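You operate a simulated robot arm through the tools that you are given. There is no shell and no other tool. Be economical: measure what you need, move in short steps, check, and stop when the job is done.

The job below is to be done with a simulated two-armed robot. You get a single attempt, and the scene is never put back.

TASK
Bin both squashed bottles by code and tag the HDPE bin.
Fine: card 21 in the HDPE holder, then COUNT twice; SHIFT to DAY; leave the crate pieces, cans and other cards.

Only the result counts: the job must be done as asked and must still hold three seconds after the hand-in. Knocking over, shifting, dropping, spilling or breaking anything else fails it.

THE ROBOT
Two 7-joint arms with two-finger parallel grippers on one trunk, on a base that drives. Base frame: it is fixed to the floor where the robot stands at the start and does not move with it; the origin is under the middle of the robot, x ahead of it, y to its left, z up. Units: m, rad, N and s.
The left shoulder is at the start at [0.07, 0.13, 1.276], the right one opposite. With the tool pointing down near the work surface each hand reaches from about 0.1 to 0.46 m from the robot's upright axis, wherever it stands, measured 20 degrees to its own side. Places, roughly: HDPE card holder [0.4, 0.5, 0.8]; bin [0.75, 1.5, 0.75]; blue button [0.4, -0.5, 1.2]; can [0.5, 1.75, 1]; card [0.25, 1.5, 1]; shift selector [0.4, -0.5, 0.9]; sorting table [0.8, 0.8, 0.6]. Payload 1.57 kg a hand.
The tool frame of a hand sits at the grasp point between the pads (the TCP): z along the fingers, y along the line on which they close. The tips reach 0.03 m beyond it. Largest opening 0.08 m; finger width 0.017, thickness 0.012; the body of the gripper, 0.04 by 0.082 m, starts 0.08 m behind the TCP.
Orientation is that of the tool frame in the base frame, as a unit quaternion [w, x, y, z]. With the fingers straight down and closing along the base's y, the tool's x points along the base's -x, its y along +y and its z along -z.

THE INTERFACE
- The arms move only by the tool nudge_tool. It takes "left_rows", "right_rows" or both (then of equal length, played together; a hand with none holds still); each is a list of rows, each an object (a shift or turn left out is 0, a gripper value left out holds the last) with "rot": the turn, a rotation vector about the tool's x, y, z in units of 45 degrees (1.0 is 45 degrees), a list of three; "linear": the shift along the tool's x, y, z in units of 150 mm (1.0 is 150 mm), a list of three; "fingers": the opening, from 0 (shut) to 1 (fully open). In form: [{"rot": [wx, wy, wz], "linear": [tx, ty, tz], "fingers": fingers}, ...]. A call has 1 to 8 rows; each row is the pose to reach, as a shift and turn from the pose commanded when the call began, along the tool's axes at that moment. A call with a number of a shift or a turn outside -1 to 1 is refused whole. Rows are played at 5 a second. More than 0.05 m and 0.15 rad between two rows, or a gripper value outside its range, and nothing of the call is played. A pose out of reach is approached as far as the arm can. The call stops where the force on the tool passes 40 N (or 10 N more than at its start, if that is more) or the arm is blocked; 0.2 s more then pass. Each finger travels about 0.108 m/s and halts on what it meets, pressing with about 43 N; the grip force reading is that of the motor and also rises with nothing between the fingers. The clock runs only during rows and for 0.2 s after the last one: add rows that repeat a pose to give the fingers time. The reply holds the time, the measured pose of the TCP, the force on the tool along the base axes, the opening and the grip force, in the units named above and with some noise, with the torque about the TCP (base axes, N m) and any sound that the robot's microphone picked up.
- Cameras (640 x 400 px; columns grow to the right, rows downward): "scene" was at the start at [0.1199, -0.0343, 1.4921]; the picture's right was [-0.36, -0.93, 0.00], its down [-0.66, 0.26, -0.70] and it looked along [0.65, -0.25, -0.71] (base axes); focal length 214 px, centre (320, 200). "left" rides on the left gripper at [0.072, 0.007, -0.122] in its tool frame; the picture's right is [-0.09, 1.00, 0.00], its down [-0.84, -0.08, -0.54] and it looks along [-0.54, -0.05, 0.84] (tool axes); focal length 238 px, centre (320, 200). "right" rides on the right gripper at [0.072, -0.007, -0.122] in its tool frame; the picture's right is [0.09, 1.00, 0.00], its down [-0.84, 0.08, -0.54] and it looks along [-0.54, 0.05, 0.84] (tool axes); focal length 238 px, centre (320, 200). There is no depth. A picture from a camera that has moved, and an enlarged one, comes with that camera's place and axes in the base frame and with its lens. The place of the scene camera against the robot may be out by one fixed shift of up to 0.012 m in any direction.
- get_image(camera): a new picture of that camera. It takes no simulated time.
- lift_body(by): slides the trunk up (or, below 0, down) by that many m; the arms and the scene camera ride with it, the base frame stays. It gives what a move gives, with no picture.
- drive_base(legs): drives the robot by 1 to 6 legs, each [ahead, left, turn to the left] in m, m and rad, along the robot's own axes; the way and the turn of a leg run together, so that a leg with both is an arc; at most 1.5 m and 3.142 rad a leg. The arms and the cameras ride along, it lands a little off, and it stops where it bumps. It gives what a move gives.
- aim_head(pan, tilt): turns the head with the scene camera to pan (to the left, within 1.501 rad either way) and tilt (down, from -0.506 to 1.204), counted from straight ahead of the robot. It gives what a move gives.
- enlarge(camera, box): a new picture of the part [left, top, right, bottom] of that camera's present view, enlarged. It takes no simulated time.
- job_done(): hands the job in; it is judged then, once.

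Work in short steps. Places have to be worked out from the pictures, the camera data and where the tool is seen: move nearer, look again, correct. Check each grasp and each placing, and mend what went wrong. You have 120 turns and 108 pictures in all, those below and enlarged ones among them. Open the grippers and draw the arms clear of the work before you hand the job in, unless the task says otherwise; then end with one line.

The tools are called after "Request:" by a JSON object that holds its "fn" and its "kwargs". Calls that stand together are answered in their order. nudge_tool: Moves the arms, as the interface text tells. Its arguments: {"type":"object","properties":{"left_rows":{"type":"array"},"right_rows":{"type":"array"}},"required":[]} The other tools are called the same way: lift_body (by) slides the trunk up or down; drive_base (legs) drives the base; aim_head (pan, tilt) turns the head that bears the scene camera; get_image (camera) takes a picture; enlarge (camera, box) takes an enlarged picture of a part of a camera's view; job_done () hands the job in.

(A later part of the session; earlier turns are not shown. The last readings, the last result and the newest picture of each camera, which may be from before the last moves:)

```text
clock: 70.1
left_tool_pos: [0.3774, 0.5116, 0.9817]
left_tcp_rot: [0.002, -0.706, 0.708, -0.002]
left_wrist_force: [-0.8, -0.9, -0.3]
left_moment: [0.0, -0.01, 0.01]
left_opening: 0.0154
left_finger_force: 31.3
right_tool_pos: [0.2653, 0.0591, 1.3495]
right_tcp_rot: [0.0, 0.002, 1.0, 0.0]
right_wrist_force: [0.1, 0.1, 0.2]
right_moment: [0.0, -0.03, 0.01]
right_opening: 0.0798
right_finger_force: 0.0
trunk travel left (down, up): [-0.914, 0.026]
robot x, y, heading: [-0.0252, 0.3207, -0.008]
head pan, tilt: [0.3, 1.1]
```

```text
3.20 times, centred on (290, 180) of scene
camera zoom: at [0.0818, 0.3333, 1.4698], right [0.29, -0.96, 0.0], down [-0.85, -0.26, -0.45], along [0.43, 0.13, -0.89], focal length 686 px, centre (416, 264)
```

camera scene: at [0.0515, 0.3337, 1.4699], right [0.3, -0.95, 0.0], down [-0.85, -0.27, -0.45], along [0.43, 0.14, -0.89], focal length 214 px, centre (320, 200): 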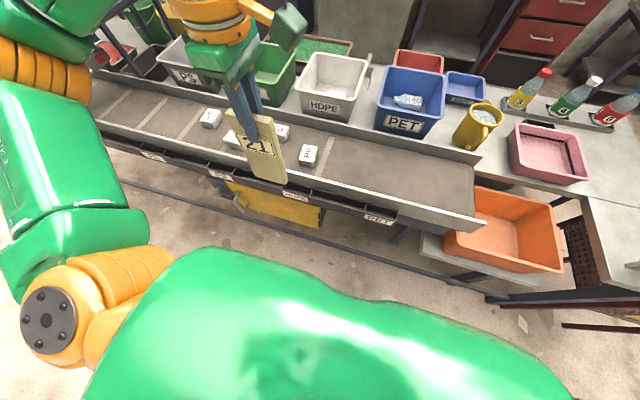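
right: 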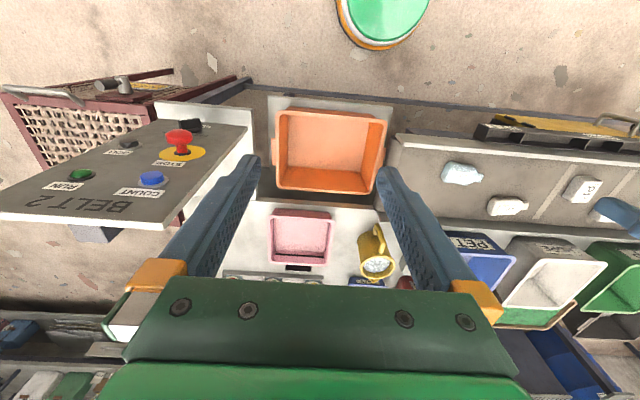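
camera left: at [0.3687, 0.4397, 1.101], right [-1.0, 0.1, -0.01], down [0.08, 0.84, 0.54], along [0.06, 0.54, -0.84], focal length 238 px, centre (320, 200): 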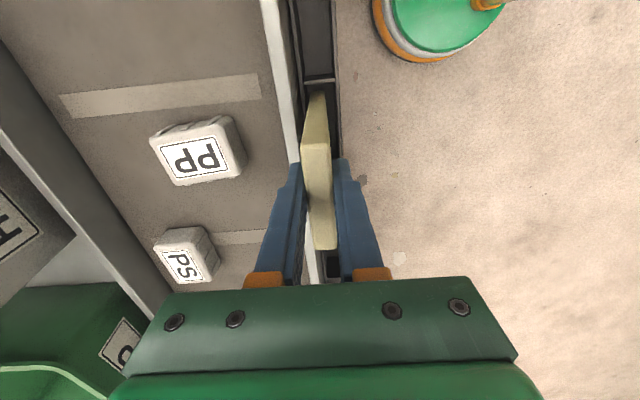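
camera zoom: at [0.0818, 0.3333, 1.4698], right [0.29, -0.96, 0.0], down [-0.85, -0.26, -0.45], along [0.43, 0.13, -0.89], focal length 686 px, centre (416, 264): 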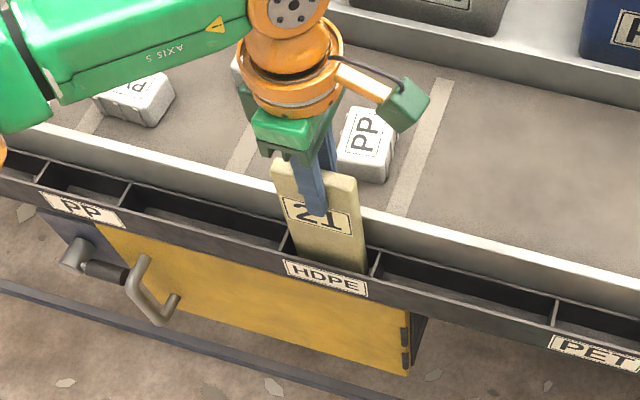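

The card sits inside the HDPE slot without contact. I lower a few mm more to the floor of the slot, then release.

Request:
{"fn": "nudge_tool", "kwargs": {"left_rows": [{"linear": [0, 0, 0.015]}, {"linear": [0, 0, 0.03]}, {"linear": [0, 0, 0.03]}]}}

Request:
{"fn": "nudge_tool", "kwargs": {"left_rows": [{"fingers": 0.3}, {"fingers": 0.5}, {"fingers": 0.5}, {"fingers": 0.5}]}}

Request:
{"fn": "get_image", "kwargs": {"camera": "left"}}

```text
clock: 70.9
left_tool_pos: [0.3745, 0.5123, 0.9766]
left_tcp_rot: [0.001, -0.706, 0.709, -0.002]
left_wrist_force: [-0.3, 0.2, -0.9]
left_moment: [0.02, -0.01, -0.01]
left_opening: 0.0153
left_finger_force: 30.6
right_tool_pos: [0.2652, 0.0583, 1.3507]
right_tcp_rot: [0.001, 0.002, 1.0, 0.0]
right_wrist_force: [-1.0, -0.4, -0.2]
right_moment: [-0.01, 0.01, 0.0]
right_opening: 0.0798
right_finger_force: 0.0
trunk travel left (down, up): [-0.914, 0.026]
robot x, y, heading: [-0.0237, 0.3185, -0.0]
head pan, tilt: [0.3, 1.1]
```

```text
clock: 71.9
left_tool_pos: [0.375, 0.5121, 0.9766]
left_tcp_rot: [0.002, -0.706, 0.709, -0.002]
left_wrist_force: [-0.2, -0.6, 0.5]
left_moment: [-0.02, 0.0, 0.01]
left_opening: 0.04
left_finger_force: 0.0
right_tool_pos: [0.2633, 0.0591, 1.3502]
right_tcp_rot: [0.0, 0.003, 1.0, 0.0]
right_wrist_force: [0.9, -0.3, -0.6]
right_moment: [0.01, 0.04, -0.01]
right_opening: 0.08
right_finger_force: 0.0
trunk travel left (down, up): [-0.914, 0.026]
robot x, y, heading: [-0.0223, 0.3187, -0.001]
head pan, tilt: [0.3, 1.1]
```

```text
44 pictures are left
camera left: at [0.3676, 0.4395, 1.0973], right [-1.0, 0.1, -0.01], down [0.08, 0.84, 0.54], along [0.06, 0.54, -0.84], focal length 238 px, centre (320, 200)
```

left: 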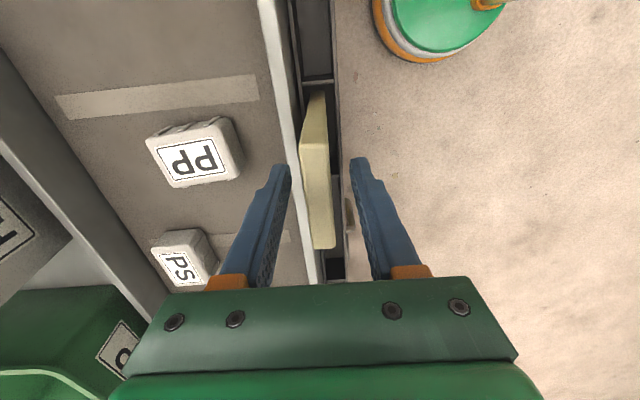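

Released; the card stands still in the slot. I rise straight up, then retract, and back the base away before going to the panel.

Request:
{"fn": "nudge_tool", "kwargs": {"left_rows": [{"linear": [0, 0, -0.15]}, {"linear": [0, 0, -0.4]}, {"linear": [0, 0, -0.7]}, {"linear": [0, 0, -1.0]}]}}

Request:
{"fn": "nudge_tool", "kwargs": {"left_rows": [{"linear": [0, 0, -0.3]}, {"linear": [0, 0.2, -0.5]}, {"linear": [0, 0.45, -0.6]}]}}

Request:
{"fn": "enlarge", "kwargs": {"camera": "scene", "box": [190, 120, 390, 240]}}

Request:
{"fn": "drive_base", "kwargs": {"legs": [[-0.1, -0.1, 0.0], [0.0, -0.2, 0.0]]}}

Request:
{"fn": "aim_head", "kwargs": {"pan": -0.6, "tilt": 0.5}}

Request:
{"fn": "get_image", "kwargs": {"camera": "scene"}}

```text
clock: 72.9
left_tool_pos: [0.3734, 0.5099, 1.1279]
left_tcp_rot: [0.002, -0.705, 0.709, -0.002]
left_wrist_force: [-0.3, -0.4, -0.6]
left_moment: [0.01, -0.01, 0.01]
left_opening: 0.0399
left_finger_force: 0.1
right_tool_pos: [0.2642, 0.0582, 1.3505]
right_tcp_rot: [0.002, 0.003, 1.0, 0.0]
right_wrist_force: [-0.9, 0.5, 0.7]
right_moment: [-0.01, 0.0, 0.01]
right_opening: 0.0801
right_finger_force: 0.1
trunk travel left (down, up): [-0.914, 0.026]
robot x, y, heading: [-0.0216, 0.3228, -0.004]
head pan, tilt: [0.3, 1.1]
```

```text
clock: 73.7
left_tool_pos: [0.2976, 0.5147, 1.2193]
left_tcp_rot: [0.003, -0.705, 0.709, -0.003]
left_wrist_force: [-0.3, 0.3, -0.8]
left_moment: [-0.01, -0.03, 0.01]
left_opening: 0.04
left_finger_force: 0.0
right_tool_pos: [0.2629, 0.0592, 1.3506]
right_tcp_rot: [0.002, 0.003, 1.0, 0.0]
right_wrist_force: [-0.2, 0.4, 0.1]
right_moment: [0.01, 0.02, -0.02]
right_opening: 0.0799
right_finger_force: 0.0
trunk travel left (down, up): [-0.914, 0.026]
robot x, y, heading: [-0.0223, 0.3177, -0.005]
head pan, tilt: [0.3, 1.1]
```

```text
3.20 times, centred on (290, 180) of scene
camera zoom: at [0.0787, 0.3339, 1.47], right [0.29, -0.96, 0.0], down [-0.85, -0.26, -0.46], along [0.44, 0.13, -0.89], focal length 686 px, centre (416, 264)
```

zoom: 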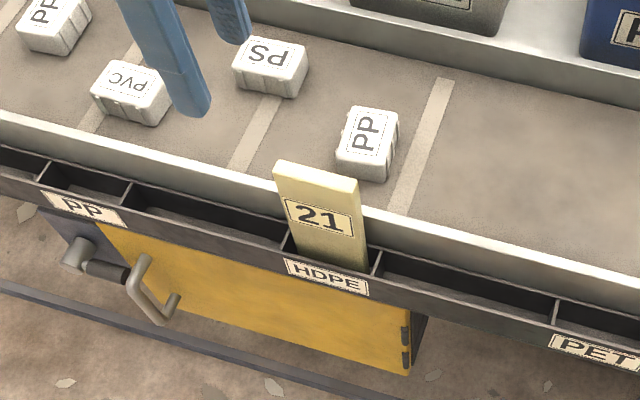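

```text
clock: 76.2
left_tool_pos: [0.2022, 0.2245, 1.2171]
left_tcp_rot: [0.0, -0.706, 0.709, -0.003]
left_wrist_force: [0.7, 0.2, 0.1]
left_moment: [-0.05, 0.01, 0.0]
left_opening: 0.04
left_finger_force: 0.0
right_tool_pos: [0.166, -0.2281, 1.3511]
right_tcp_rot: [0.0, 0.002, 1.0, -0.001]
right_wrist_force: [0.0, -0.1, -0.3]
right_moment: [-0.05, 0.02, 0.02]
right_opening: 0.0803
right_finger_force: 0.0
trunk travel left (down, up): [-0.914, 0.026]
robot x, y, heading: [-0.1229, 0.0279, -0.004]
head pan, tilt: [0.3, 1.1]
```

```text
clock: 77.4
left_tool_pos: [0.2019, 0.2205, 1.219]
left_tcp_rot: [0.002, -0.705, 0.709, -0.002]
left_wrist_force: [0.2, -0.5, 0.2]
left_moment: [0.02, 0.0, -0.01]
left_opening: 0.0401
left_finger_force: 0.0
right_tool_pos: [0.166, -0.2352, 1.3502]
right_tcp_rot: [0.0, 0.003, 1.0, 0.0]
right_wrist_force: [-0.4, -0.2, -0.3]
right_moment: [0.01, 0.0, -0.01]
right_opening: 0.0799
right_finger_force: 0.0
trunk travel left (down, up): [-0.914, 0.026]
robot x, y, heading: [-0.1228, 0.0249, -0.007]
head pan, tilt: [-0.6, 0.499]
```

```text
42 pictures are left
camera scene: at [-0.0033, -0.0298, 1.5175], right [-0.57, -0.82, 0.0], down [-0.39, 0.27, -0.88], along [0.72, -0.5, -0.48], focal length 214 px, centre (320, 200)
```

scene: 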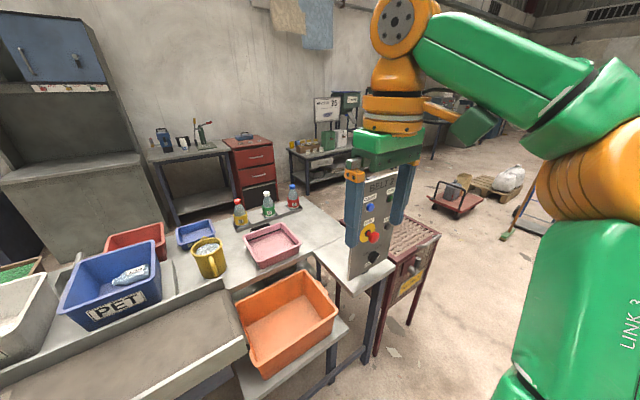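

Card 21 stands neatly in the HDPE holder. Now the panel: zooming from here.

Request:
{"fn": "enlarge", "kwargs": {"camera": "scene", "box": [330, 160, 450, 290]}}

Request:
{"fn": "get_image", "kwargs": {"camera": "right"}}

```text
3.08 times, centred on (390, 225) of scene
camera zoom: at [-0.0033, -0.0298, 1.5175], right [-0.57, -0.82, 0.0], down [-0.39, 0.27, -0.88], along [0.72, -0.5, -0.48], focal length 660 px, centre (105, 123)
```

zoom: 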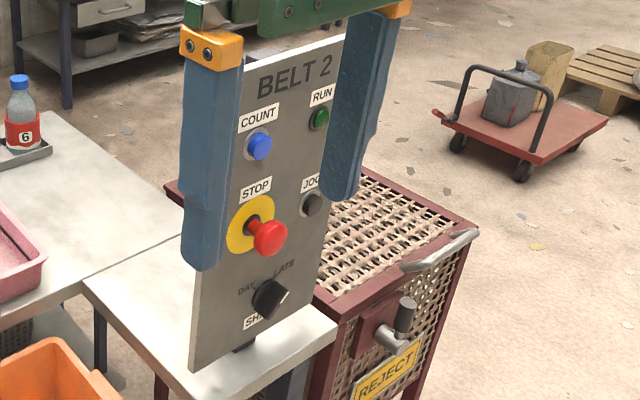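

```text
40 pictures are left
camera right: at [0.0934, -0.2402, 1.472], right [-0.09, 1.0, 0.0], down [0.84, 0.07, 0.54], along [0.54, 0.05, -0.84], focal length 238 px, centre (320, 200)
```

right: 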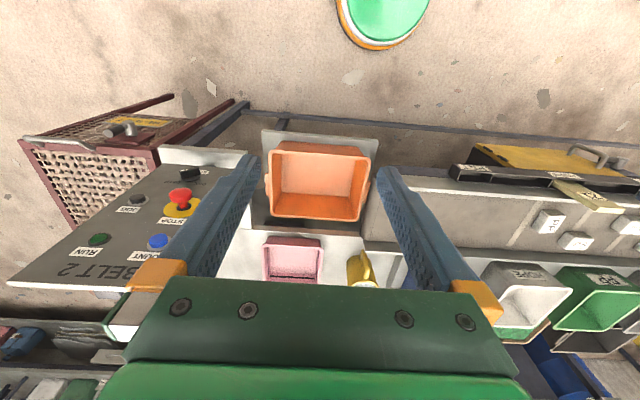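

From two views: COUNT ≈ (0.396, −0.492, 1.169), SHIFT knob ≈ (0.395, −0.548, 0.922), panel face perpendicular to x near 0.41. I drive right to bring the right arm in front of it.

Request:
{"fn": "drive_base", "kwargs": {"legs": [[0.0, -0.35, 0.005]]}}

Request:
{"fn": "aim_head", "kwargs": {"pan": -0.2, "tilt": 0.6}}

Request:
{"fn": "get_image", "kwargs": {"camera": "scene"}}

Request:
{"fn": "enlarge", "kwargs": {"camera": "right", "box": [220, 120, 400, 280]}}

```text
clock: 79.6
left_tool_pos: [0.2005, -0.1199, 1.2185]
left_tcp_rot: [-0.001, 0.71, -0.705, 0.003]
left_wrist_force: [0.1, 0.7, -0.3]
left_moment: [-0.05, 0.02, 0.0]
left_opening: 0.0399
left_finger_force: 0.1
right_tool_pos: [0.1678, -0.5733, 1.3504]
right_tcp_rot: [-0.001, -0.002, 1.0, -0.001]
right_wrist_force: [0.8, 0.7, -0.1]
right_moment: [0.0, -0.02, -0.01]
right_opening: 0.0798
right_finger_force: 0.1
trunk travel left (down, up): [-0.914, 0.026]
robot x, y, heading: [-0.1237, -0.3226, 0.006]
head pan, tilt: [-0.6, 0.499]
```

```text
clock: 80.5
left_tool_pos: [0.2005, -0.1238, 1.2183]
left_tcp_rot: [-0.002, 0.709, -0.705, 0.002]
left_wrist_force: [0.4, -0.6, 0.2]
left_moment: [0.01, 0.03, 0.03]
left_opening: 0.0402
left_finger_force: 0.1
right_tool_pos: [0.1682, -0.5787, 1.3495]
right_tcp_rot: [0.0, -0.002, 1.0, 0.0]
right_wrist_force: [0.6, -0.1, -1.3]
right_moment: [0.01, 0.01, 0.01]
right_opening: 0.0803
right_finger_force: 0.0
trunk travel left (down, up): [-0.914, 0.026]
robot x, y, heading: [-0.125, -0.3167, 0.006]
head pan, tilt: [-0.201, 0.6]
```

```text
39 pictures are left
camera scene: at [0.0091, -0.3416, 1.5084], right [-0.19, -0.98, 0.0], down [-0.55, 0.11, -0.83], along [0.81, -0.16, -0.56], focal length 214 px, centre (320, 200)
```

scene: 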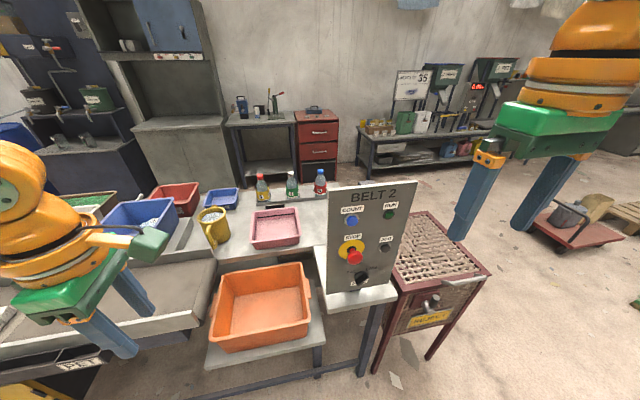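

```text
2.50 times, centred on (310, 200) of right
camera zoom: at [0.0964, -0.5848, 1.4719], right [-0.1, 1.0, 0.0], down [0.84, 0.08, 0.54], along [0.54, 0.05, -0.84], focal length 596 px, centre (345, 200)
```

zoom: 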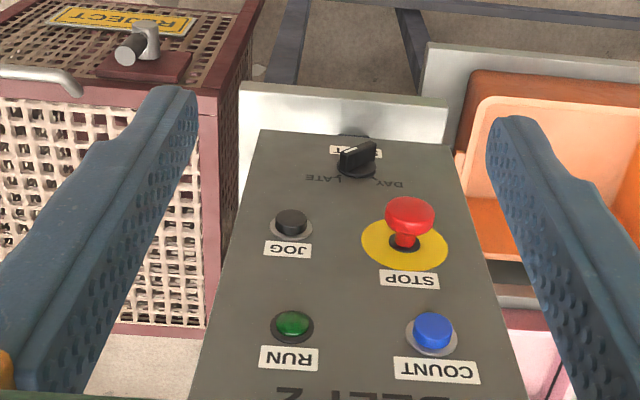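

Good frontal view. Zooming to read the selector and re-measure the controls.

Request:
{"fn": "enlarge", "kwargs": {"camera": "scene", "box": [310, 170, 430, 300]}}

```text
3.08 times, centred on (370, 235) of scene
camera zoom: at [0.0091, -0.3416, 1.5084], right [-0.19, -0.98, 0.0], down [-0.55, 0.11, -0.83], along [0.81, -0.16, -0.56], focal length 660 px, centre (166, 92)
```

zoom: 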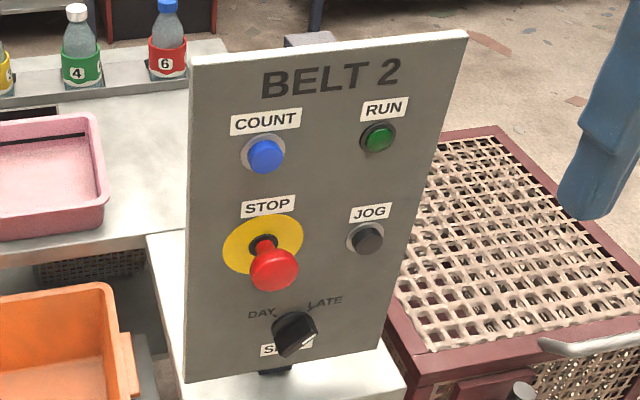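

Request:
{"fn": "enlarge", "kwargs": {"camera": "scene", "box": [350, 260, 380, 290]}}

Request:
{"fn": "enlarge", "kwargs": {"camera": "right", "box": [300, 165, 345, 205]}}

```text
13.33 times, centred on (365, 275) of scene
camera zoom: at [0.0091, -0.3416, 1.5084], right [-0.19, -0.98, 0.0], down [-0.55, 0.11, -0.83], along [0.81, -0.16, -0.56], focal length 2860 px, centre (-280, -800)
```

zoom: 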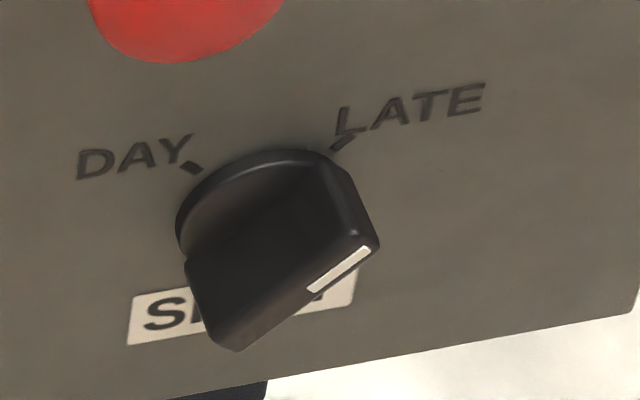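

```text
10.00 times, centred on (322, 185) of right
camera zoom: at [0.0964, -0.5848, 1.4719], right [-0.1, 1.0, 0.0], down [0.84, 0.08, 0.54], along [0.54, 0.05, -0.84], focal length 2384 px, centre (295, 350)
```

zoom: 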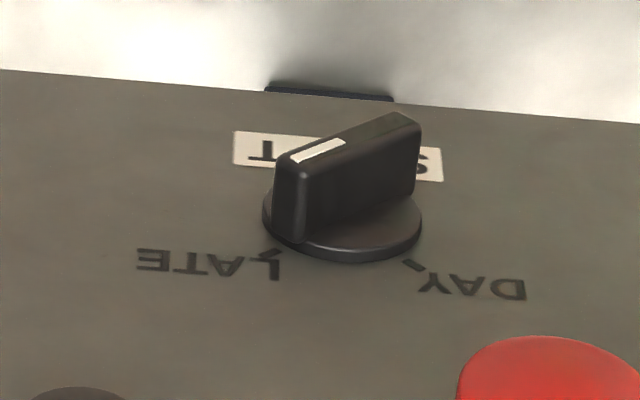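

The selector bar points to LATE (up-right) and must turn 90° counter-clockwise to DAY (up-left). First COUNT: I tilt the right tool to point forward (+x) with fingers closed, staying short of the panel.

Request:
{"fn": "nudge_tool", "kwargs": {"right_rows": [{"linear": [-0.09, 0.05, 0.03], "rot": [0, -0.167, 0], "fingers": 0}, {"linear": [-0.18, 0.1, 0.07], "rot": [0, -0.333, 0], "fingers": 0}, {"linear": [-0.27, 0.15, 0.1], "rot": [0, -0.5, 0], "fingers": 0}, {"linear": [-0.36, 0.2, 0.13], "rot": [0, -0.667, 0], "fingers": 0}, {"linear": [-0.45, 0.25, 0.17], "rot": [0, -0.833, 0], "fingers": 0}, {"linear": [-0.533, 0.3, 0.2], "rot": [0, -1, 0], "fingers": 0}, {"linear": [-0.533, 0.3, 0.2], "rot": [0, -1, 0], "fingers": 0}]}}

Request:
{"fn": "nudge_tool", "kwargs": {"right_rows": [{"rot": [0, -0.167, 0]}, {"rot": [0, -0.333, 0]}, {"rot": [0, -0.5, 0]}, {"rot": [0, -0.667, 0]}, {"rot": [0, -0.833, 0]}, {"rot": [0, -1, 0]}, {"rot": [0, -1, 0]}]}}

Request:
{"fn": "get_image", "kwargs": {"camera": "scene"}}

```text
clock: 82.1
left_tool_pos: [0.2, -0.1217, 1.2187]
left_tcp_rot: [-0.002, 0.709, -0.705, 0.002]
left_wrist_force: [0.0, -0.1, 0.3]
left_moment: [0.0, -0.01, -0.01]
left_opening: 0.0401
left_finger_force: 0.0
right_tool_pos: [0.2478, -0.5324, 1.3213]
right_tcp_rot: [0.383, -0.001, 0.924, 0.001]
right_wrist_force: [-0.7, 0.3, -0.7]
right_moment: [0.0, 0.04, -0.01]
right_opening: 0.0001
right_finger_force: 21.3
trunk travel left (down, up): [-0.914, 0.026]
robot x, y, heading: [-0.1217, -0.3198, 0.006]
head pan, tilt: [-0.201, 0.6]
```

```text
clock: 83.7
left_tool_pos: [0.2013, -0.1212, 1.219]
left_tcp_rot: [-0.002, 0.709, -0.705, 0.002]
left_wrist_force: [-0.4, 0.2, 0.0]
left_moment: [0.0, 0.0, 0.0]
left_opening: 0.0402
left_finger_force: 0.1
right_tool_pos: [0.3052, -0.5562, 1.3511]
right_tcp_rot: [0.708, 0.0, 0.707, 0.002]
right_wrist_force: [-0.3, -0.4, 0.3]
right_moment: [0.01, -0.03, -0.02]
right_opening: 0.0002
right_finger_force: 20.6
right hand out of reach, approached as far as the arm can: row 3, 4, 5, 6, 7
trunk travel left (down, up): [-0.914, 0.026]
robot x, y, heading: [-0.1191, -0.3182, 0.004]
head pan, tilt: [-0.201, 0.6]
```

```text
34 pictures are left
camera scene: at [0.0093, -0.3413, 1.5084], right [-0.19, -0.98, 0.0], down [-0.55, 0.11, -0.82], along [0.81, -0.16, -0.57], focal length 214 px, centre (320, 200)
```

scene: 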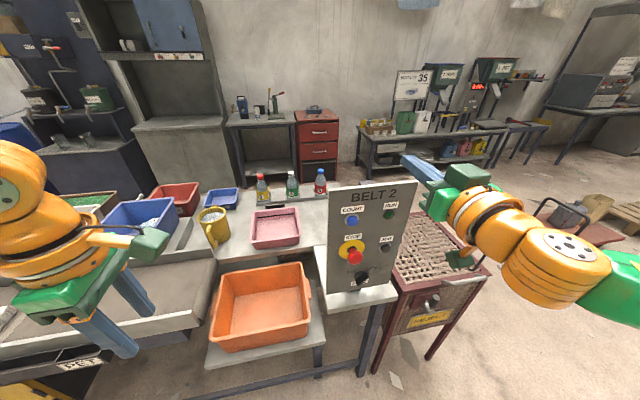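

The tool is now horizontal; the pose was a bit too near the body so it settled at (0.305, −0.556, 1.351). I lower toward the button height staying short of the panel, then read the pose.

Request:
{"fn": "nudge_tool", "kwargs": {"right_rows": [{"linear": [0.25, 0.1, 0.1]}, {"linear": [0.5, 0.2, 0.2]}, {"linear": [0.75, 0.27, 0.2]}, {"linear": [1.0, 0.27, 0.2]}, {"linear": [1.0, 0.27, 0.2]}]}}

Request:
{"fn": "get_image", "kwargs": {"camera": "scene"}}

```text
clock: 84.9
left_tool_pos: [0.2014, -0.1227, 1.2191]
left_tcp_rot: [-0.002, 0.709, -0.705, 0.001]
left_wrist_force: [0.4, -0.2, -0.1]
left_moment: [-0.01, 0.01, -0.01]
left_opening: 0.0399
left_finger_force: 0.0
right_tool_pos: [0.3388, -0.5168, 1.2039]
right_tcp_rot: [0.708, -0.001, 0.706, 0.003]
right_wrist_force: [0.2, -0.9, -0.2]
right_moment: [0.02, -0.02, 0.02]
right_opening: 0.0002
right_finger_force: 21.3
trunk travel left (down, up): [-0.914, 0.026]
robot x, y, heading: [-0.122, -0.3181, 0.004]
head pan, tilt: [-0.201, 0.6]
```

```text
33 pictures are left
camera scene: at [0.0096, -0.3413, 1.5084], right [-0.19, -0.98, 0.0], down [-0.55, 0.11, -0.82], along [0.81, -0.16, -0.57], focal length 214 px, centre (320, 200)
```

scene: 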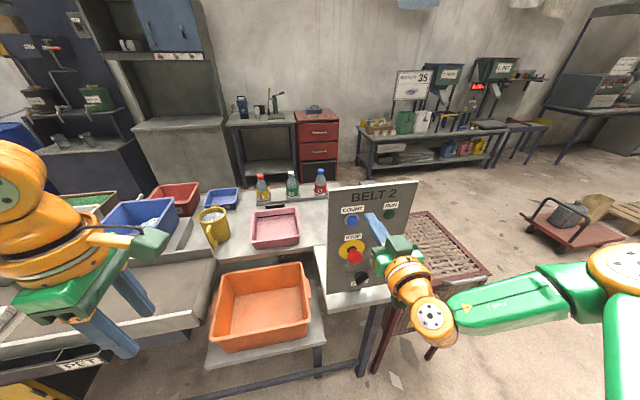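

Pose (0.339, −0.517, 1.204), tips at x≈0.369. I shift to line up with the COUNT button and check by zoom.

Request:
{"fn": "nudge_tool", "kwargs": {"right_rows": [{"linear": [0.12, 0.09, 0]}, {"linear": [0.233, 0.167, 0]}, {"linear": [0.233, 0.167, 0]}]}}

Request:
{"fn": "enlarge", "kwargs": {"camera": "scene", "box": [310, 170, 430, 300]}}

Request:
{"fn": "get_image", "kwargs": {"camera": "right"}}

```text
clock: 85.7
left_tool_pos: [0.2011, -0.1233, 1.2194]
left_tcp_rot: [-0.001, 0.709, -0.705, 0.001]
left_wrist_force: [0.0, -1.1, -0.3]
left_moment: [-0.04, 0.01, 0.02]
left_opening: 0.0403
left_finger_force: 0.1
right_tool_pos: [0.3374, -0.4924, 1.1684]
right_tcp_rot: [0.708, -0.001, 0.707, 0.002]
right_wrist_force: [0.9, 0.3, 0.2]
right_moment: [0.02, 0.03, 0.01]
right_opening: 0.0
right_finger_force: 21.5
trunk travel left (down, up): [-0.914, 0.026]
robot x, y, heading: [-0.1247, -0.3206, 0.005]
head pan, tilt: [-0.201, 0.6]
```

```text
3.08 times, centred on (370, 235) of scene
camera zoom: at [0.0087, -0.3412, 1.5085], right [-0.19, -0.98, 0.0], down [-0.55, 0.11, -0.83], along [0.81, -0.16, -0.56], focal length 660 px, centre (166, 92)
```

zoom: 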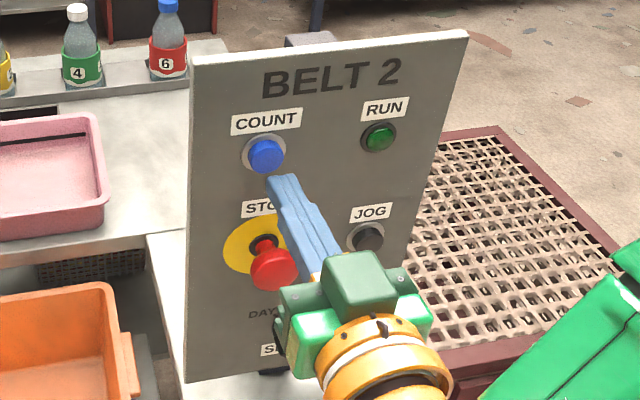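

```text
31 pictures are left
camera right: at [0.2157, -0.4997, 1.0957], right [0.0, 1.0, -0.09], down [-0.54, 0.07, 0.84], along [0.84, 0.05, 0.54], focal length 238 px, centre (320, 200)
```

right: 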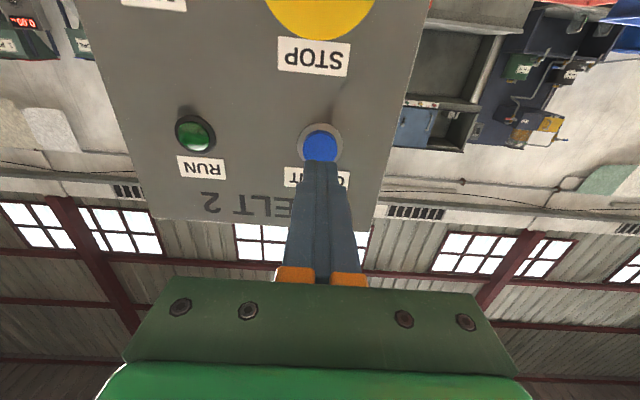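

Tips line up with COUNT (button ≈ y −0.494, z 1.165). I push forward in small steps and watch force and sound.

Request:
{"fn": "nudge_tool", "kwargs": {"right_rows": [{"linear": [0.025, -0.01, 0.05]}, {"linear": [0.025, -0.01, 0.09]}, {"linear": [0.025, -0.01, 0.12]}, {"linear": [0.025, -0.01, 0.14]}, {"linear": [0.025, -0.01, 0.16]}, {"linear": [0.025, -0.01, 0.16]}]}}

Request:
{"fn": "get_image", "kwargs": {"camera": "right"}}

```text
clock: 87.1
left_tool_pos: [0.2003, -0.1233, 1.2181]
left_tcp_rot: [-0.002, 0.709, -0.705, 0.002]
left_wrist_force: [-0.5, -0.1, 0.0]
left_moment: [0.01, 0.0, 0.02]
left_opening: 0.0397
left_finger_force: 0.0
right_tool_pos: [0.3626, -0.4975, 1.1654]
right_tcp_rot: [0.707, -0.002, 0.707, 0.002]
right_wrist_force: [0.1, 0.5, 0.4]
right_moment: [0.02, 0.01, 0.03]
right_opening: 0.0
right_finger_force: 21.0
right hand out of reach, approached as far as the arm can: row 2, 3, 4, 5, 6
trunk travel left (down, up): [-0.914, 0.026]
robot x, y, heading: [-0.1266, -0.3216, 0.005]
head pan, tilt: [-0.201, 0.6]
```

```text
30 pictures are left
camera right: at [0.2402, -0.5037, 1.0941], right [-0.01, 1.0, -0.09], down [-0.54, 0.07, 0.84], along [0.84, 0.05, 0.54], focal length 238 px, centre (320, 200)
```

right: 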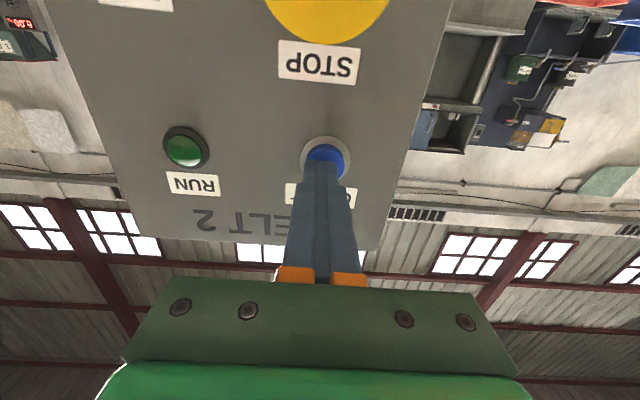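

The arm hit its reach limit just short of the button. I pull back 6 cm, drive 5 cm ahead, and retry.

Request:
{"fn": "nudge_tool", "kwargs": {"right_rows": [{"linear": [0, 0, -0.2]}, {"linear": [0, 0, -0.4]}, {"linear": [0, 0, -0.45]}]}}

Request:
{"fn": "drive_base", "kwargs": {"legs": [[0.05, 0.0, -0.005]]}}

Request:
{"fn": "nudge_tool", "kwargs": {"right_rows": [{"linear": [0, 0, 0]}]}}

Request:
{"fn": "get_image", "kwargs": {"camera": "right"}}

```text
clock: 87.9
left_tool_pos: [0.2012, -0.1238, 1.2183]
left_tcp_rot: [-0.002, 0.709, -0.705, 0.002]
left_wrist_force: [-0.1, -0.4, 0.7]
left_moment: [0.01, 0.0, 0.02]
left_opening: 0.0399
left_finger_force: 0.1
right_tool_pos: [0.2959, -0.5027, 1.167]
right_tcp_rot: [0.707, -0.001, 0.707, 0.002]
right_wrist_force: [-0.5, 0.1, 0.9]
right_moment: [-0.02, -0.03, 0.01]
right_opening: 0.0
right_finger_force: 21.2
right hand out of reach, approached as far as the arm can: row 3
trunk travel left (down, up): [-0.914, 0.026]
robot x, y, heading: [-0.1225, -0.3191, 0.007]
head pan, tilt: [-0.201, 0.6]
```

```text
clock: 88.8
left_tool_pos: [0.2431, -0.125, 1.2212]
left_tcp_rot: [0.005, -0.707, 0.707, -0.005]
left_wrist_force: [-1.3, 0.0, 0.6]
left_moment: [-0.01, -0.08, 0.01]
left_opening: 0.0401
left_finger_force: 0.1
right_tool_pos: [0.336, -0.503, 1.1714]
right_tcp_rot: [0.711, 0.001, 0.704, 0.0]
right_wrist_force: [-0.4, 0.0, -0.3]
right_moment: [0.0, 0.01, 0.01]
right_opening: 0.0001
right_finger_force: 20.8
trunk travel left (down, up): [-0.914, 0.026]
robot x, y, heading: [-0.0687, -0.3211, -0.003]
head pan, tilt: [-0.201, 0.6]
```

```text
clock: 89.2
left_tool_pos: [0.2563, -0.1243, 1.2181]
left_tcp_rot: [0.001, -0.707, 0.707, 0.0]
left_wrist_force: [0.4, -0.2, -0.9]
left_moment: [-0.02, 0.03, -0.01]
left_opening: 0.0404
left_finger_force: 0.0
right_tool_pos: [0.3493, -0.5037, 1.1663]
right_tcp_rot: [0.706, 0.001, 0.708, 0.0]
right_wrist_force: [0.2, -0.4, -0.6]
right_moment: [0.03, -0.01, -0.01]
right_opening: 0.0002
right_finger_force: 21.7
trunk travel left (down, up): [-0.914, 0.026]
robot x, y, heading: [-0.0688, -0.3199, 0.006]
head pan, tilt: [-0.201, 0.6]
```

```text
29 pictures are left
camera right: at [0.2264, -0.5098, 1.0945], right [0.0, 1.0, -0.09], down [-0.54, 0.08, 0.84], along [0.84, 0.05, 0.54], focal length 238 px, centre (320, 200)
```

right: 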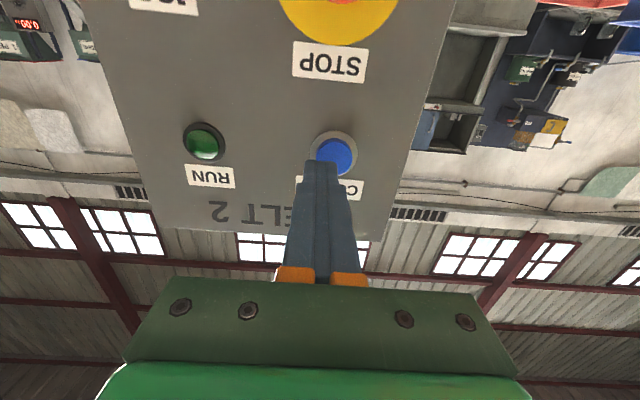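

Now with room to push. I correct y by 1 cm, then press in small steps.

Request:
{"fn": "nudge_tool", "kwargs": {"right_rows": [{"linear": [0.015, 0.067, 0.0]}, {"linear": [0.015, 0.067, 0.05]}, {"linear": [0.015, 0.067, 0.1]}, {"linear": [0.015, 0.067, 0.13]}, {"linear": [0.015, 0.067, 0.15]}, {"linear": [0.015, 0.067, 0.15]}]}}

Request:
{"fn": "get_image", "kwargs": {"camera": "right"}}

```text
clock: 90.6
left_tool_pos: [0.2521, -0.1243, 1.2183]
left_tcp_rot: [-0.003, 0.707, -0.707, 0.003]
left_wrist_force: [-0.5, 0.7, 0.5]
left_moment: [0.01, 0.02, -0.01]
left_opening: 0.0401
left_finger_force: 0.0
right_tool_pos: [0.3661, -0.4958, 1.1693]
right_tcp_rot: [0.707, 0.0, 0.707, 0.0]
right_wrist_force: [-1.0, -0.4, 0.7]
right_moment: [-0.02, -0.01, 0.0]
right_opening: 0.0
right_finger_force: 21.4
right hand out of reach, approached as far as the arm can: row 1, 2, 3, 4
trunk travel left (down, up): [-0.914, 0.026]
robot x, y, heading: [-0.0702, -0.3213, 0.0]
head pan, tilt: [-0.201, 0.6]
```

```text
28 pictures are left
camera right: at [0.2438, -0.5017, 1.0969], right [0.0, 1.0, -0.09], down [-0.54, 0.08, 0.84], along [0.84, 0.05, 0.54], focal length 238 px, centre (320, 200)
```

right: 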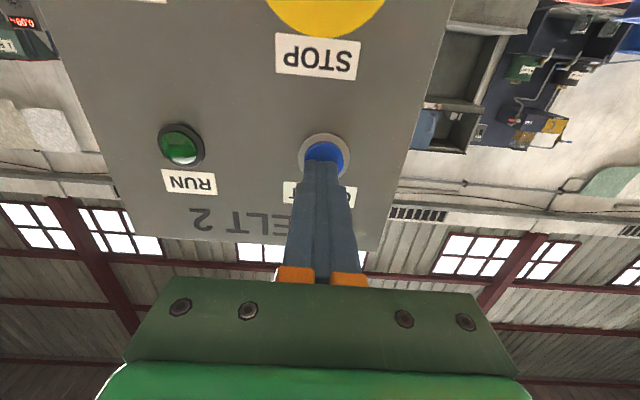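

No contact yet at tip x≈0.396. I continue forward a few mm at a time.

Request:
{"fn": "nudge_tool", "kwargs": {"right_rows": [{"linear": [0.01, 0.01, 0.03]}, {"linear": [0.01, 0.01, 0.06]}, {"linear": [0.01, 0.01, 0.08]}, {"linear": [0.01, 0.01, 0.1]}, {"linear": [0.01, 0.01, 0.1]}]}}

```text
clock: 91.8
left_tool_pos: [0.2396, -0.1244, 1.2229]
left_tcp_rot: [0.006, -0.706, 0.708, -0.006]
left_wrist_force: [0.1, 0.2, -0.6]
left_moment: [0.02, -0.02, 0.02]
left_opening: 0.04
left_finger_force: 0.0
right_tool_pos: [0.3704, -0.4956, 1.1743]
right_tcp_rot: [0.711, 0.0, 0.703, 0.001]
right_wrist_force: [-24.9, -1.5, -2.1]
right_moment: [-0.11, 0.21, -0.02]
right_opening: 0.0
right_finger_force: 20.8
right hand out of reach, approached as far as the arm can: row 1, 2, 3, 4, 5
trunk travel left (down, up): [-0.914, 0.026]
robot x, y, heading: [-0.0754, -0.3185, 0.0]
head pan, tilt: [-0.201, 0.6]
heard: click
```

A click: COUNT pressed once. I pull back fully to release.

Request:
{"fn": "nudge_tool", "kwargs": {"right_rows": [{"linear": [0, 0, -0.08]}, {"linear": [0, 0, -0.16]}, {"linear": [0, 0, -0.2]}, {"linear": [0, 0, -0.2]}]}}

Request:
{"fn": "get_image", "kwargs": {"camera": "right"}}

```text
clock: 92.8
left_tool_pos: [0.2529, -0.125, 1.2185]
left_tcp_rot: [-0.002, 0.707, -0.707, 0.002]
left_wrist_force: [1.1, -0.4, -0.4]
left_moment: [0.02, -0.03, 0.0]
left_opening: 0.0402
left_finger_force: 0.1
right_tool_pos: [0.3533, -0.4964, 1.1697]
right_tcp_rot: [0.707, -0.001, 0.708, 0.001]
right_wrist_force: [-0.7, -1.1, -0.3]
right_moment: [0.01, 0.03, 0.02]
right_opening: 0.0
right_finger_force: 21.3
right hand out of reach, approached as far as the arm can: row 2, 3, 4
trunk travel left (down, up): [-0.914, 0.026]
robot x, y, heading: [-0.0691, -0.3188, 0.003]
head pan, tilt: [-0.201, 0.6]
```

```text
27 pictures are left
camera right: at [0.2316, -0.5031, 1.098], right [0.0, 1.0, -0.09], down [-0.54, 0.08, 0.84], along [0.84, 0.05, 0.54], focal length 238 px, centre (320, 200)
```

right: 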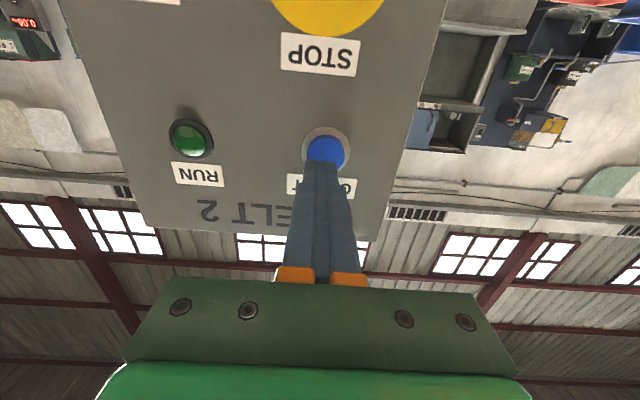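

Button is free again. Second press with the same end point.

Request:
{"fn": "nudge_tool", "kwargs": {"right_rows": [{"linear": [0.005, 0.005, 0.06]}, {"linear": [0.005, 0.005, 0.1]}, {"linear": [0.005, 0.005, 0.14]}, {"linear": [0.005, 0.005, 0.17]}, {"linear": [0.005, 0.005, 0.19]}, {"linear": [0.005, 0.005, 0.19]}]}}

```text
clock: 94.2
left_tool_pos: [0.2404, -0.1242, 1.223]
left_tcp_rot: [0.006, -0.707, 0.707, -0.007]
left_wrist_force: [-1.0, -1.0, 0.4]
left_moment: [0.01, 0.0, -0.01]
left_opening: 0.04
left_finger_force: 0.2
right_tool_pos: [0.3705, -0.4985, 1.173]
right_tcp_rot: [0.71, 0.001, 0.704, 0.0]
right_wrist_force: [-28.9, 0.5, -15.5]
right_moment: [0.03, 0.59, 0.03]
right_opening: 0.0
right_finger_force: 21.5
trunk travel left (down, up): [-0.914, 0.026]
robot x, y, heading: [-0.0742, -0.3189, 0.0]
head pan, tilt: [-0.201, 0.6]
heard: click
```

Second click heard. I release, back off the hand, drive back 12 cm, and then lower the trunk to knob height.

Request:
{"fn": "nudge_tool", "kwargs": {"right_rows": [{"linear": [0, 0, -0.08]}, {"linear": [0, 0, -0.16]}, {"linear": [0, 0, -0.2]}, {"linear": [0, 0, -0.2]}]}}

Request:
{"fn": "drive_base", "kwargs": {"legs": [[-0.14, -0.05, 0.0]]}}

Request:
{"fn": "lift_body", "kwargs": {"by": -0.24}}

Request:
{"fn": "get_image", "kwargs": {"camera": "scene"}}

Request:
{"fn": "get_image", "kwargs": {"camera": "right"}}

```text
clock: 95.2
left_tool_pos: [0.2524, -0.124, 1.2186]
left_tcp_rot: [0.003, -0.707, 0.707, -0.002]
left_wrist_force: [-0.5, -0.3, 0.4]
left_moment: [0.01, 0.0, 0.0]
left_opening: 0.0398
left_finger_force: 0.1
right_tool_pos: [0.3526, -0.4959, 1.171]
right_tcp_rot: [0.707, 0.0, 0.707, 0.0]
right_wrist_force: [0.6, -0.9, 0.3]
right_moment: [-0.02, -0.02, -0.02]
right_opening: 0.0
right_finger_force: 21.3
trunk travel left (down, up): [-0.914, 0.026]
robot x, y, heading: [-0.0722, -0.3181, 0.0]
head pan, tilt: [-0.201, 0.6]
```

```text
clock: 96.6
left_tool_pos: [0.1197, -0.1728, 1.2175]
left_tcp_rot: [0.0, 0.708, -0.706, 0.002]
left_wrist_force: [0.0, 0.0, 0.4]
left_moment: [-0.01, 0.03, -0.01]
left_opening: 0.04
left_finger_force: 0.1
right_tool_pos: [0.2189, -0.5454, 1.1691]
right_tcp_rot: [0.706, 0.0, 0.708, 0.0]
right_wrist_force: [0.3, 0.1, -0.2]
right_moment: [0.0, 0.02, 0.01]
right_opening: 0.0003
right_finger_force: 21.5
trunk travel left (down, up): [-0.914, 0.026]
robot x, y, heading: [-0.2121, -0.3713, -0.004]
head pan, tilt: [-0.201, 0.6]
```

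```text
clock: 99.1
left_tool_pos: [0.1161, -0.1739, 0.9787]
left_tcp_rot: [-0.002, 0.707, -0.707, 0.003]
left_wrist_force: [0.5, 0.3, -0.1]
left_moment: [0.0, 0.0, 0.0]
left_opening: 0.0403
left_finger_force: 0.1
right_tool_pos: [0.2163, -0.5468, 0.9317]
right_tcp_rot: [0.707, 0.0, 0.708, 0.001]
right_wrist_force: [-0.6, 0.1, 0.0]
right_moment: [0.0, -0.02, -0.02]
right_opening: 0.0
right_finger_force: 21.4
trunk travel left (down, up): [-0.674, 0.266]
robot x, y, heading: [-0.2022, -0.3711, 0.004]
head pan, tilt: [-0.201, 0.6]
```

```text
26 pictures are left
camera scene: at [-0.0766, -0.3918, 1.2685], right [-0.2, -0.98, 0.0], down [-0.55, 0.11, -0.83], along [0.81, -0.16, -0.56], focal length 214 px, centre (320, 200)
```

scene: 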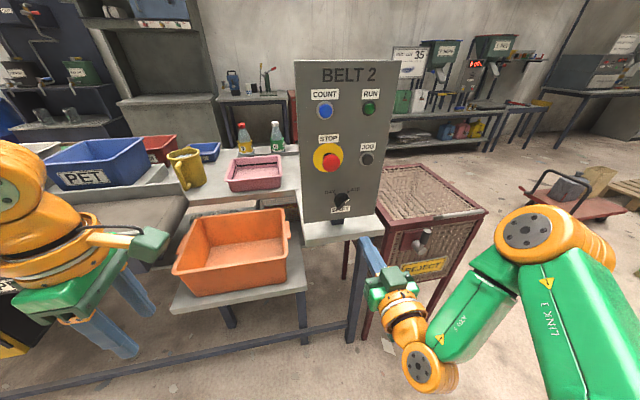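

```text
25 pictures are left
camera right: at [0.0939, -0.5529, 0.8585], right [0.0, 1.0, -0.09], down [-0.54, 0.08, 0.84], along [0.84, 0.05, 0.54], focal length 238 px, centre (320, 200)
```

right: 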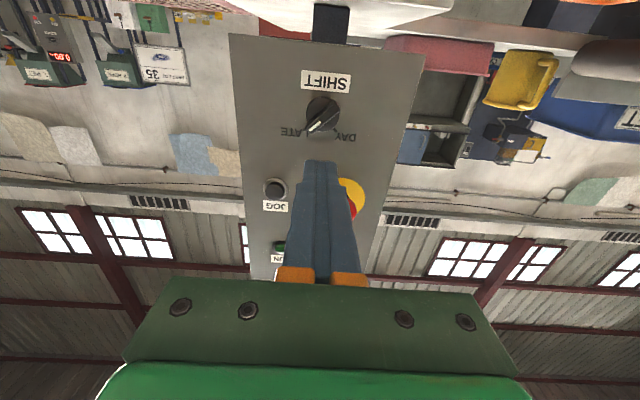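

Knob measured at about (y −0.546, z 0.927). I open the fingers and roll the hand +45° so they straddle the bar, then drive a bit forward.

Request:
{"fn": "nudge_tool", "kwargs": {"right_rows": [{"linear": [0, 0, 0.05], "rot": [0, 0, 0.167], "fingers": 0.8}, {"linear": [0, 0, 0.1], "rot": [0, 0, 0.333], "fingers": 0.8}, {"linear": [0, 0, 0.13], "rot": [0, 0, 0.5], "fingers": 0.8}, {"linear": [0, 0, 0.13], "rot": [0, 0, 0.667], "fingers": 0.8}, {"linear": [0, 0, 0.13], "rot": [0, 0, 0.833], "fingers": 0.8}, {"linear": [0, 0, 0.13], "rot": [0, 0, 1], "fingers": 0.8}, {"linear": [0, 0, 0.13], "rot": [0, 0, 1], "fingers": 0.8}]}}

Request:
{"fn": "drive_base", "kwargs": {"legs": [[0.075, 0.0, -0.002]]}}

Request:
{"fn": "nudge_tool", "kwargs": {"right_rows": [{"linear": [0, 0, 0]}, {"linear": [0, 0, 0]}]}}

Request:
{"fn": "get_image", "kwargs": {"camera": "right"}}

Request:
{"fn": "enlarge", "kwargs": {"camera": "scene", "box": [270, 150, 430, 290]}}

```text
clock: 100.7
left_tool_pos: [0.117, -0.1738, 0.9786]
left_tcp_rot: [-0.003, 0.708, -0.707, 0.002]
left_wrist_force: [-0.2, -0.1, -0.9]
left_moment: [-0.02, -0.01, 0.01]
left_opening: 0.04
left_finger_force: 0.2
right_tool_pos: [0.2349, -0.5551, 0.9475]
right_tcp_rot: [0.653, 0.27, 0.654, 0.271]
right_wrist_force: [0.0, -0.3, 0.1]
right_moment: [0.01, -0.01, 0.0]
right_opening: 0.0642
right_finger_force: 0.1
right hand out of reach, approached as far as the arm can: row 5, 6, 7
trunk travel left (down, up): [-0.674, 0.266]
robot x, y, heading: [-0.2079, -0.3699, -0.002]
head pan, tilt: [-0.201, 0.6]
```

```text
clock: 101.7
left_tool_pos: [0.1901, -0.1743, 0.9784]
left_tcp_rot: [0.002, -0.706, 0.708, -0.003]
left_wrist_force: [-0.4, 0.7, -0.2]
left_moment: [0.01, 0.02, 0.04]
left_opening: 0.0402
left_finger_force: 0.1
right_tool_pos: [0.3048, -0.557, 0.9489]
right_tcp_rot: [0.653, 0.272, 0.653, 0.27]
right_wrist_force: [-0.2, 0.4, -0.8]
right_moment: [-0.01, 0.0, 0.05]
right_opening: 0.0639
right_finger_force: 0.0
trunk travel left (down, up): [-0.674, 0.266]
robot x, y, heading: [-0.1351, -0.3665, -0.005]
head pan, tilt: [-0.201, 0.6]
```

```text
clock: 102.3
left_tool_pos: [0.1915, -0.175, 0.9782]
left_tcp_rot: [0.001, -0.706, 0.708, -0.001]
left_wrist_force: [-0.2, -0.3, 0.7]
left_moment: [-0.01, 0.01, 0.01]
left_opening: 0.0399
left_finger_force: 0.1
right_tool_pos: [0.3074, -0.5568, 0.9471]
right_tcp_rot: [0.653, 0.272, 0.654, 0.269]
right_wrist_force: [0.1, 0.5, 0.9]
right_moment: [0.05, -0.01, 0.02]
right_opening: 0.0639
right_finger_force: 0.1
trunk travel left (down, up): [-0.674, 0.266]
robot x, y, heading: [-0.1323, -0.3693, -0.002]
head pan, tilt: [-0.201, 0.6]
```

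```text
24 pictures are left
camera right: at [0.1853, -0.51, 0.892], right [0.0, 0.77, 0.64], down [-0.54, -0.54, 0.65], along [0.84, -0.35, 0.41], focal length 238 px, centre (320, 200)
```

right: 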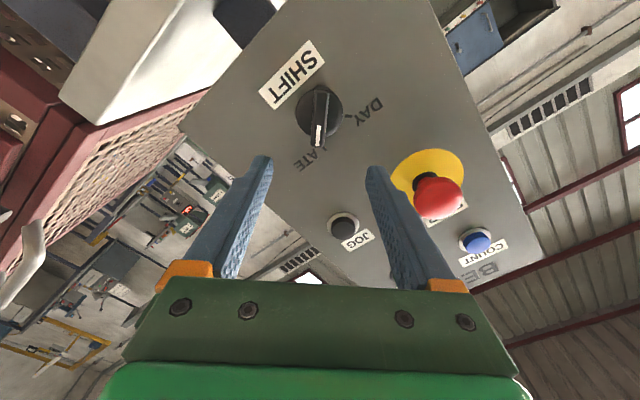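

```text
2.86 times, centred on (350, 220) of scene
camera zoom: at [-0.0015, -0.3923, 1.2684], right [-0.2, -0.98, 0.0], down [-0.55, 0.11, -0.82], along [0.81, -0.17, -0.57], focal length 613 px, centre (234, 143)
```

zoom: 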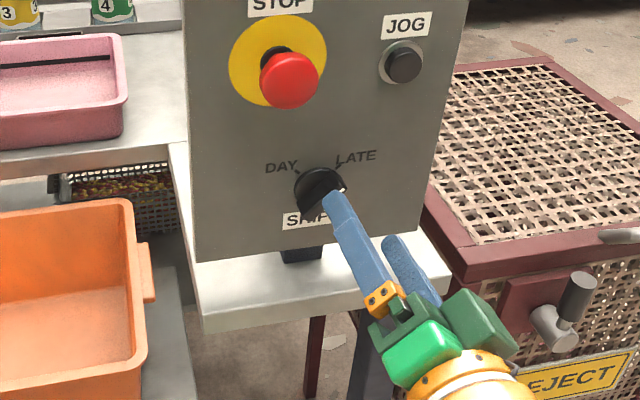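

The fingers are lined up with the bar's orientation. I shift to the knob axis (y≈−0.543, z≈0.927), then drive 2.5 cm closer and check.

Request:
{"fn": "nudge_tool", "kwargs": {"right_rows": [{"linear": [0.08, -0.014, 0]}, {"linear": [0.16, -0.028, 0]}, {"linear": [0.16, -0.028, 0]}]}}

Request:
{"fn": "drive_base", "kwargs": {"legs": [[0.025, 0.0, 0.002]]}}

Request:
{"fn": "nudge_tool", "kwargs": {"right_rows": [{"linear": [0, 0, 0]}, {"linear": [0, 0, 0]}]}}

Request:
{"fn": "get_image", "kwargs": {"camera": "right"}}

```text
clock: 103.1
left_tool_pos: [0.1924, -0.1759, 0.9783]
left_tcp_rot: [0.001, -0.706, 0.708, -0.002]
left_wrist_force: [-0.5, 0.5, -0.1]
left_moment: [0.02, -0.02, -0.04]
left_opening: 0.0399
left_finger_force: 0.1
right_tool_pos: [0.305, -0.5514, 0.9494]
right_tcp_rot: [0.653, 0.27, 0.655, 0.268]
right_wrist_force: [-0.3, -0.5, 0.2]
right_moment: [0.03, 0.01, -0.01]
right_opening: 0.0641
right_finger_force: 0.1
right hand out of reach, approached as far as the arm can: row 1, 2, 3
trunk travel left (down, up): [-0.674, 0.266]
robot x, y, heading: [-0.1328, -0.3731, -0.001]
head pan, tilt: [-0.201, 0.6]
```

```text
clock: 103.9
left_tool_pos: [0.2128, -0.1748, 0.9792]
left_tcp_rot: [0.003, -0.707, 0.707, -0.003]
left_wrist_force: [-0.1, 0.0, 0.0]
left_moment: [0.0, -0.02, 0.02]
left_opening: 0.0401
left_finger_force: 0.1
right_tool_pos: [0.3262, -0.5511, 0.9508]
right_tcp_rot: [0.653, 0.27, 0.654, 0.27]
right_wrist_force: [-0.1, 0.6, 0.5]
right_moment: [-0.02, 0.0, 0.02]
right_opening: 0.0639
right_finger_force: 0.1
trunk travel left (down, up): [-0.674, 0.266]
robot x, y, heading: [-0.1078, -0.3666, -0.001]
head pan, tilt: [-0.201, 0.6]
```

```text
clock: 104.5
left_tool_pos: [0.2141, -0.175, 0.9796]
left_tcp_rot: [0.003, -0.707, 0.707, -0.001]
left_wrist_force: [0.0, 0.6, -0.9]
left_moment: [-0.01, -0.01, 0.0]
left_opening: 0.0401
left_finger_force: 0.0
right_tool_pos: [0.3291, -0.5501, 0.9503]
right_tcp_rot: [0.652, 0.27, 0.655, 0.27]
right_wrist_force: [-0.5, -0.1, 0.8]
right_moment: [0.01, 0.0, 0.06]
right_opening: 0.064
right_finger_force: 0.1
trunk travel left (down, up): [-0.674, 0.266]
robot x, y, heading: [-0.1108, -0.37, 0.0]
head pan, tilt: [-0.201, 0.6]
```

```text
22 pictures are left
camera right: at [0.2069, -0.5042, 0.8941], right [0.0, 0.77, 0.64], down [-0.54, -0.54, 0.65], along [0.84, -0.35, 0.41], focal length 238 px, centre (320, 200)
```

right: 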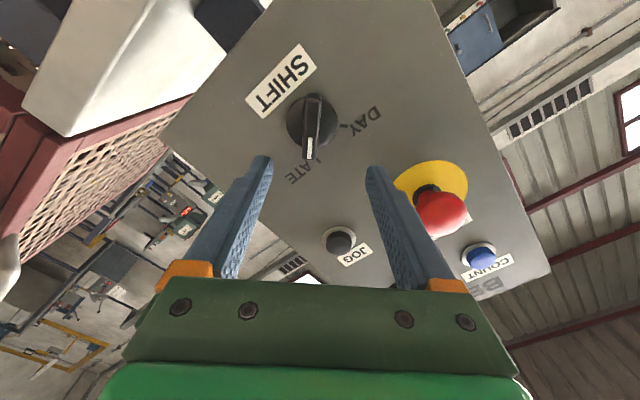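

The arm is near its inner limit here, so I use the trunk for height: lower 2.3 cm, then move slightly forward and in y.

Request:
{"fn": "lift_body", "kwargs": {"by": -0.023}}

Request:
{"fn": "nudge_tool", "kwargs": {"right_rows": [{"linear": [0.02, 0.02, 0.04]}, {"linear": [0.035, 0.035, 0.08]}, {"linear": [0.035, 0.035, 0.08]}]}}

Request:
{"fn": "get_image", "kwargs": {"camera": "right"}}

```text
clock: 105.2
left_tool_pos: [0.2149, -0.175, 0.9548]
left_tcp_rot: [0.002, -0.706, 0.708, -0.002]
left_wrist_force: [-0.2, -0.8, 0.2]
left_moment: [0.0, -0.01, -0.02]
left_opening: 0.04
left_finger_force: 0.0
right_tool_pos: [0.3282, -0.5509, 0.9273]
right_tcp_rot: [0.653, 0.271, 0.654, 0.269]
right_wrist_force: [-0.2, 0.0, -0.5]
right_moment: [0.02, 0.01, 0.0]
right_opening: 0.0639
right_finger_force: 0.1
trunk travel left (down, up): [-0.651, 0.289]
robot x, y, heading: [-0.1121, -0.3695, 0.005]
head pan, tilt: [-0.201, 0.6]
```

```text
clock: 106.0
left_tool_pos: [0.2137, -0.1745, 0.9565]
left_tcp_rot: [0.001, -0.706, 0.708, -0.002]
left_wrist_force: [0.1, -0.4, 0.3]
left_moment: [0.02, 0.0, 0.0]
left_opening: 0.0398
left_finger_force: 0.1
right_tool_pos: [0.3395, -0.5439, 0.9293]
right_tcp_rot: [0.651, 0.271, 0.656, 0.269]
right_wrist_force: [-0.6, 0.3, -0.2]
right_moment: [0.01, -0.01, -0.02]
right_opening: 0.0638
right_finger_force: 0.1
right hand out of reach, approached as far as the arm can: row 2, 3
trunk travel left (down, up): [-0.651, 0.289]
robot x, y, heading: [-0.1134, -0.3702, -0.0]
head pan, tilt: [-0.201, 0.6]
```

```text
21 pictures are left
camera right: at [0.2187, -0.4979, 0.8746], right [0.0, 0.77, 0.64], down [-0.54, -0.54, 0.65], along [0.84, -0.34, 0.41], focal length 238 px, centre (320, 200)
```

right: 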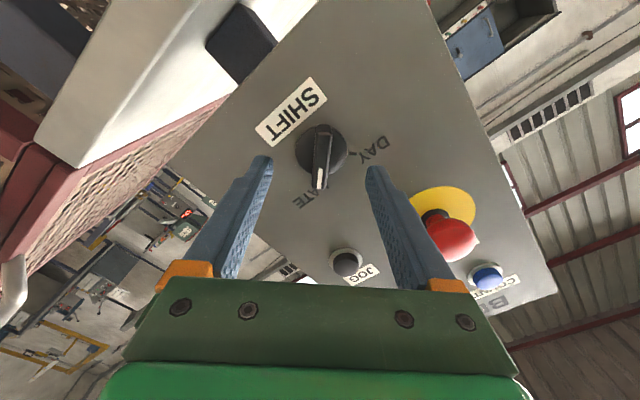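

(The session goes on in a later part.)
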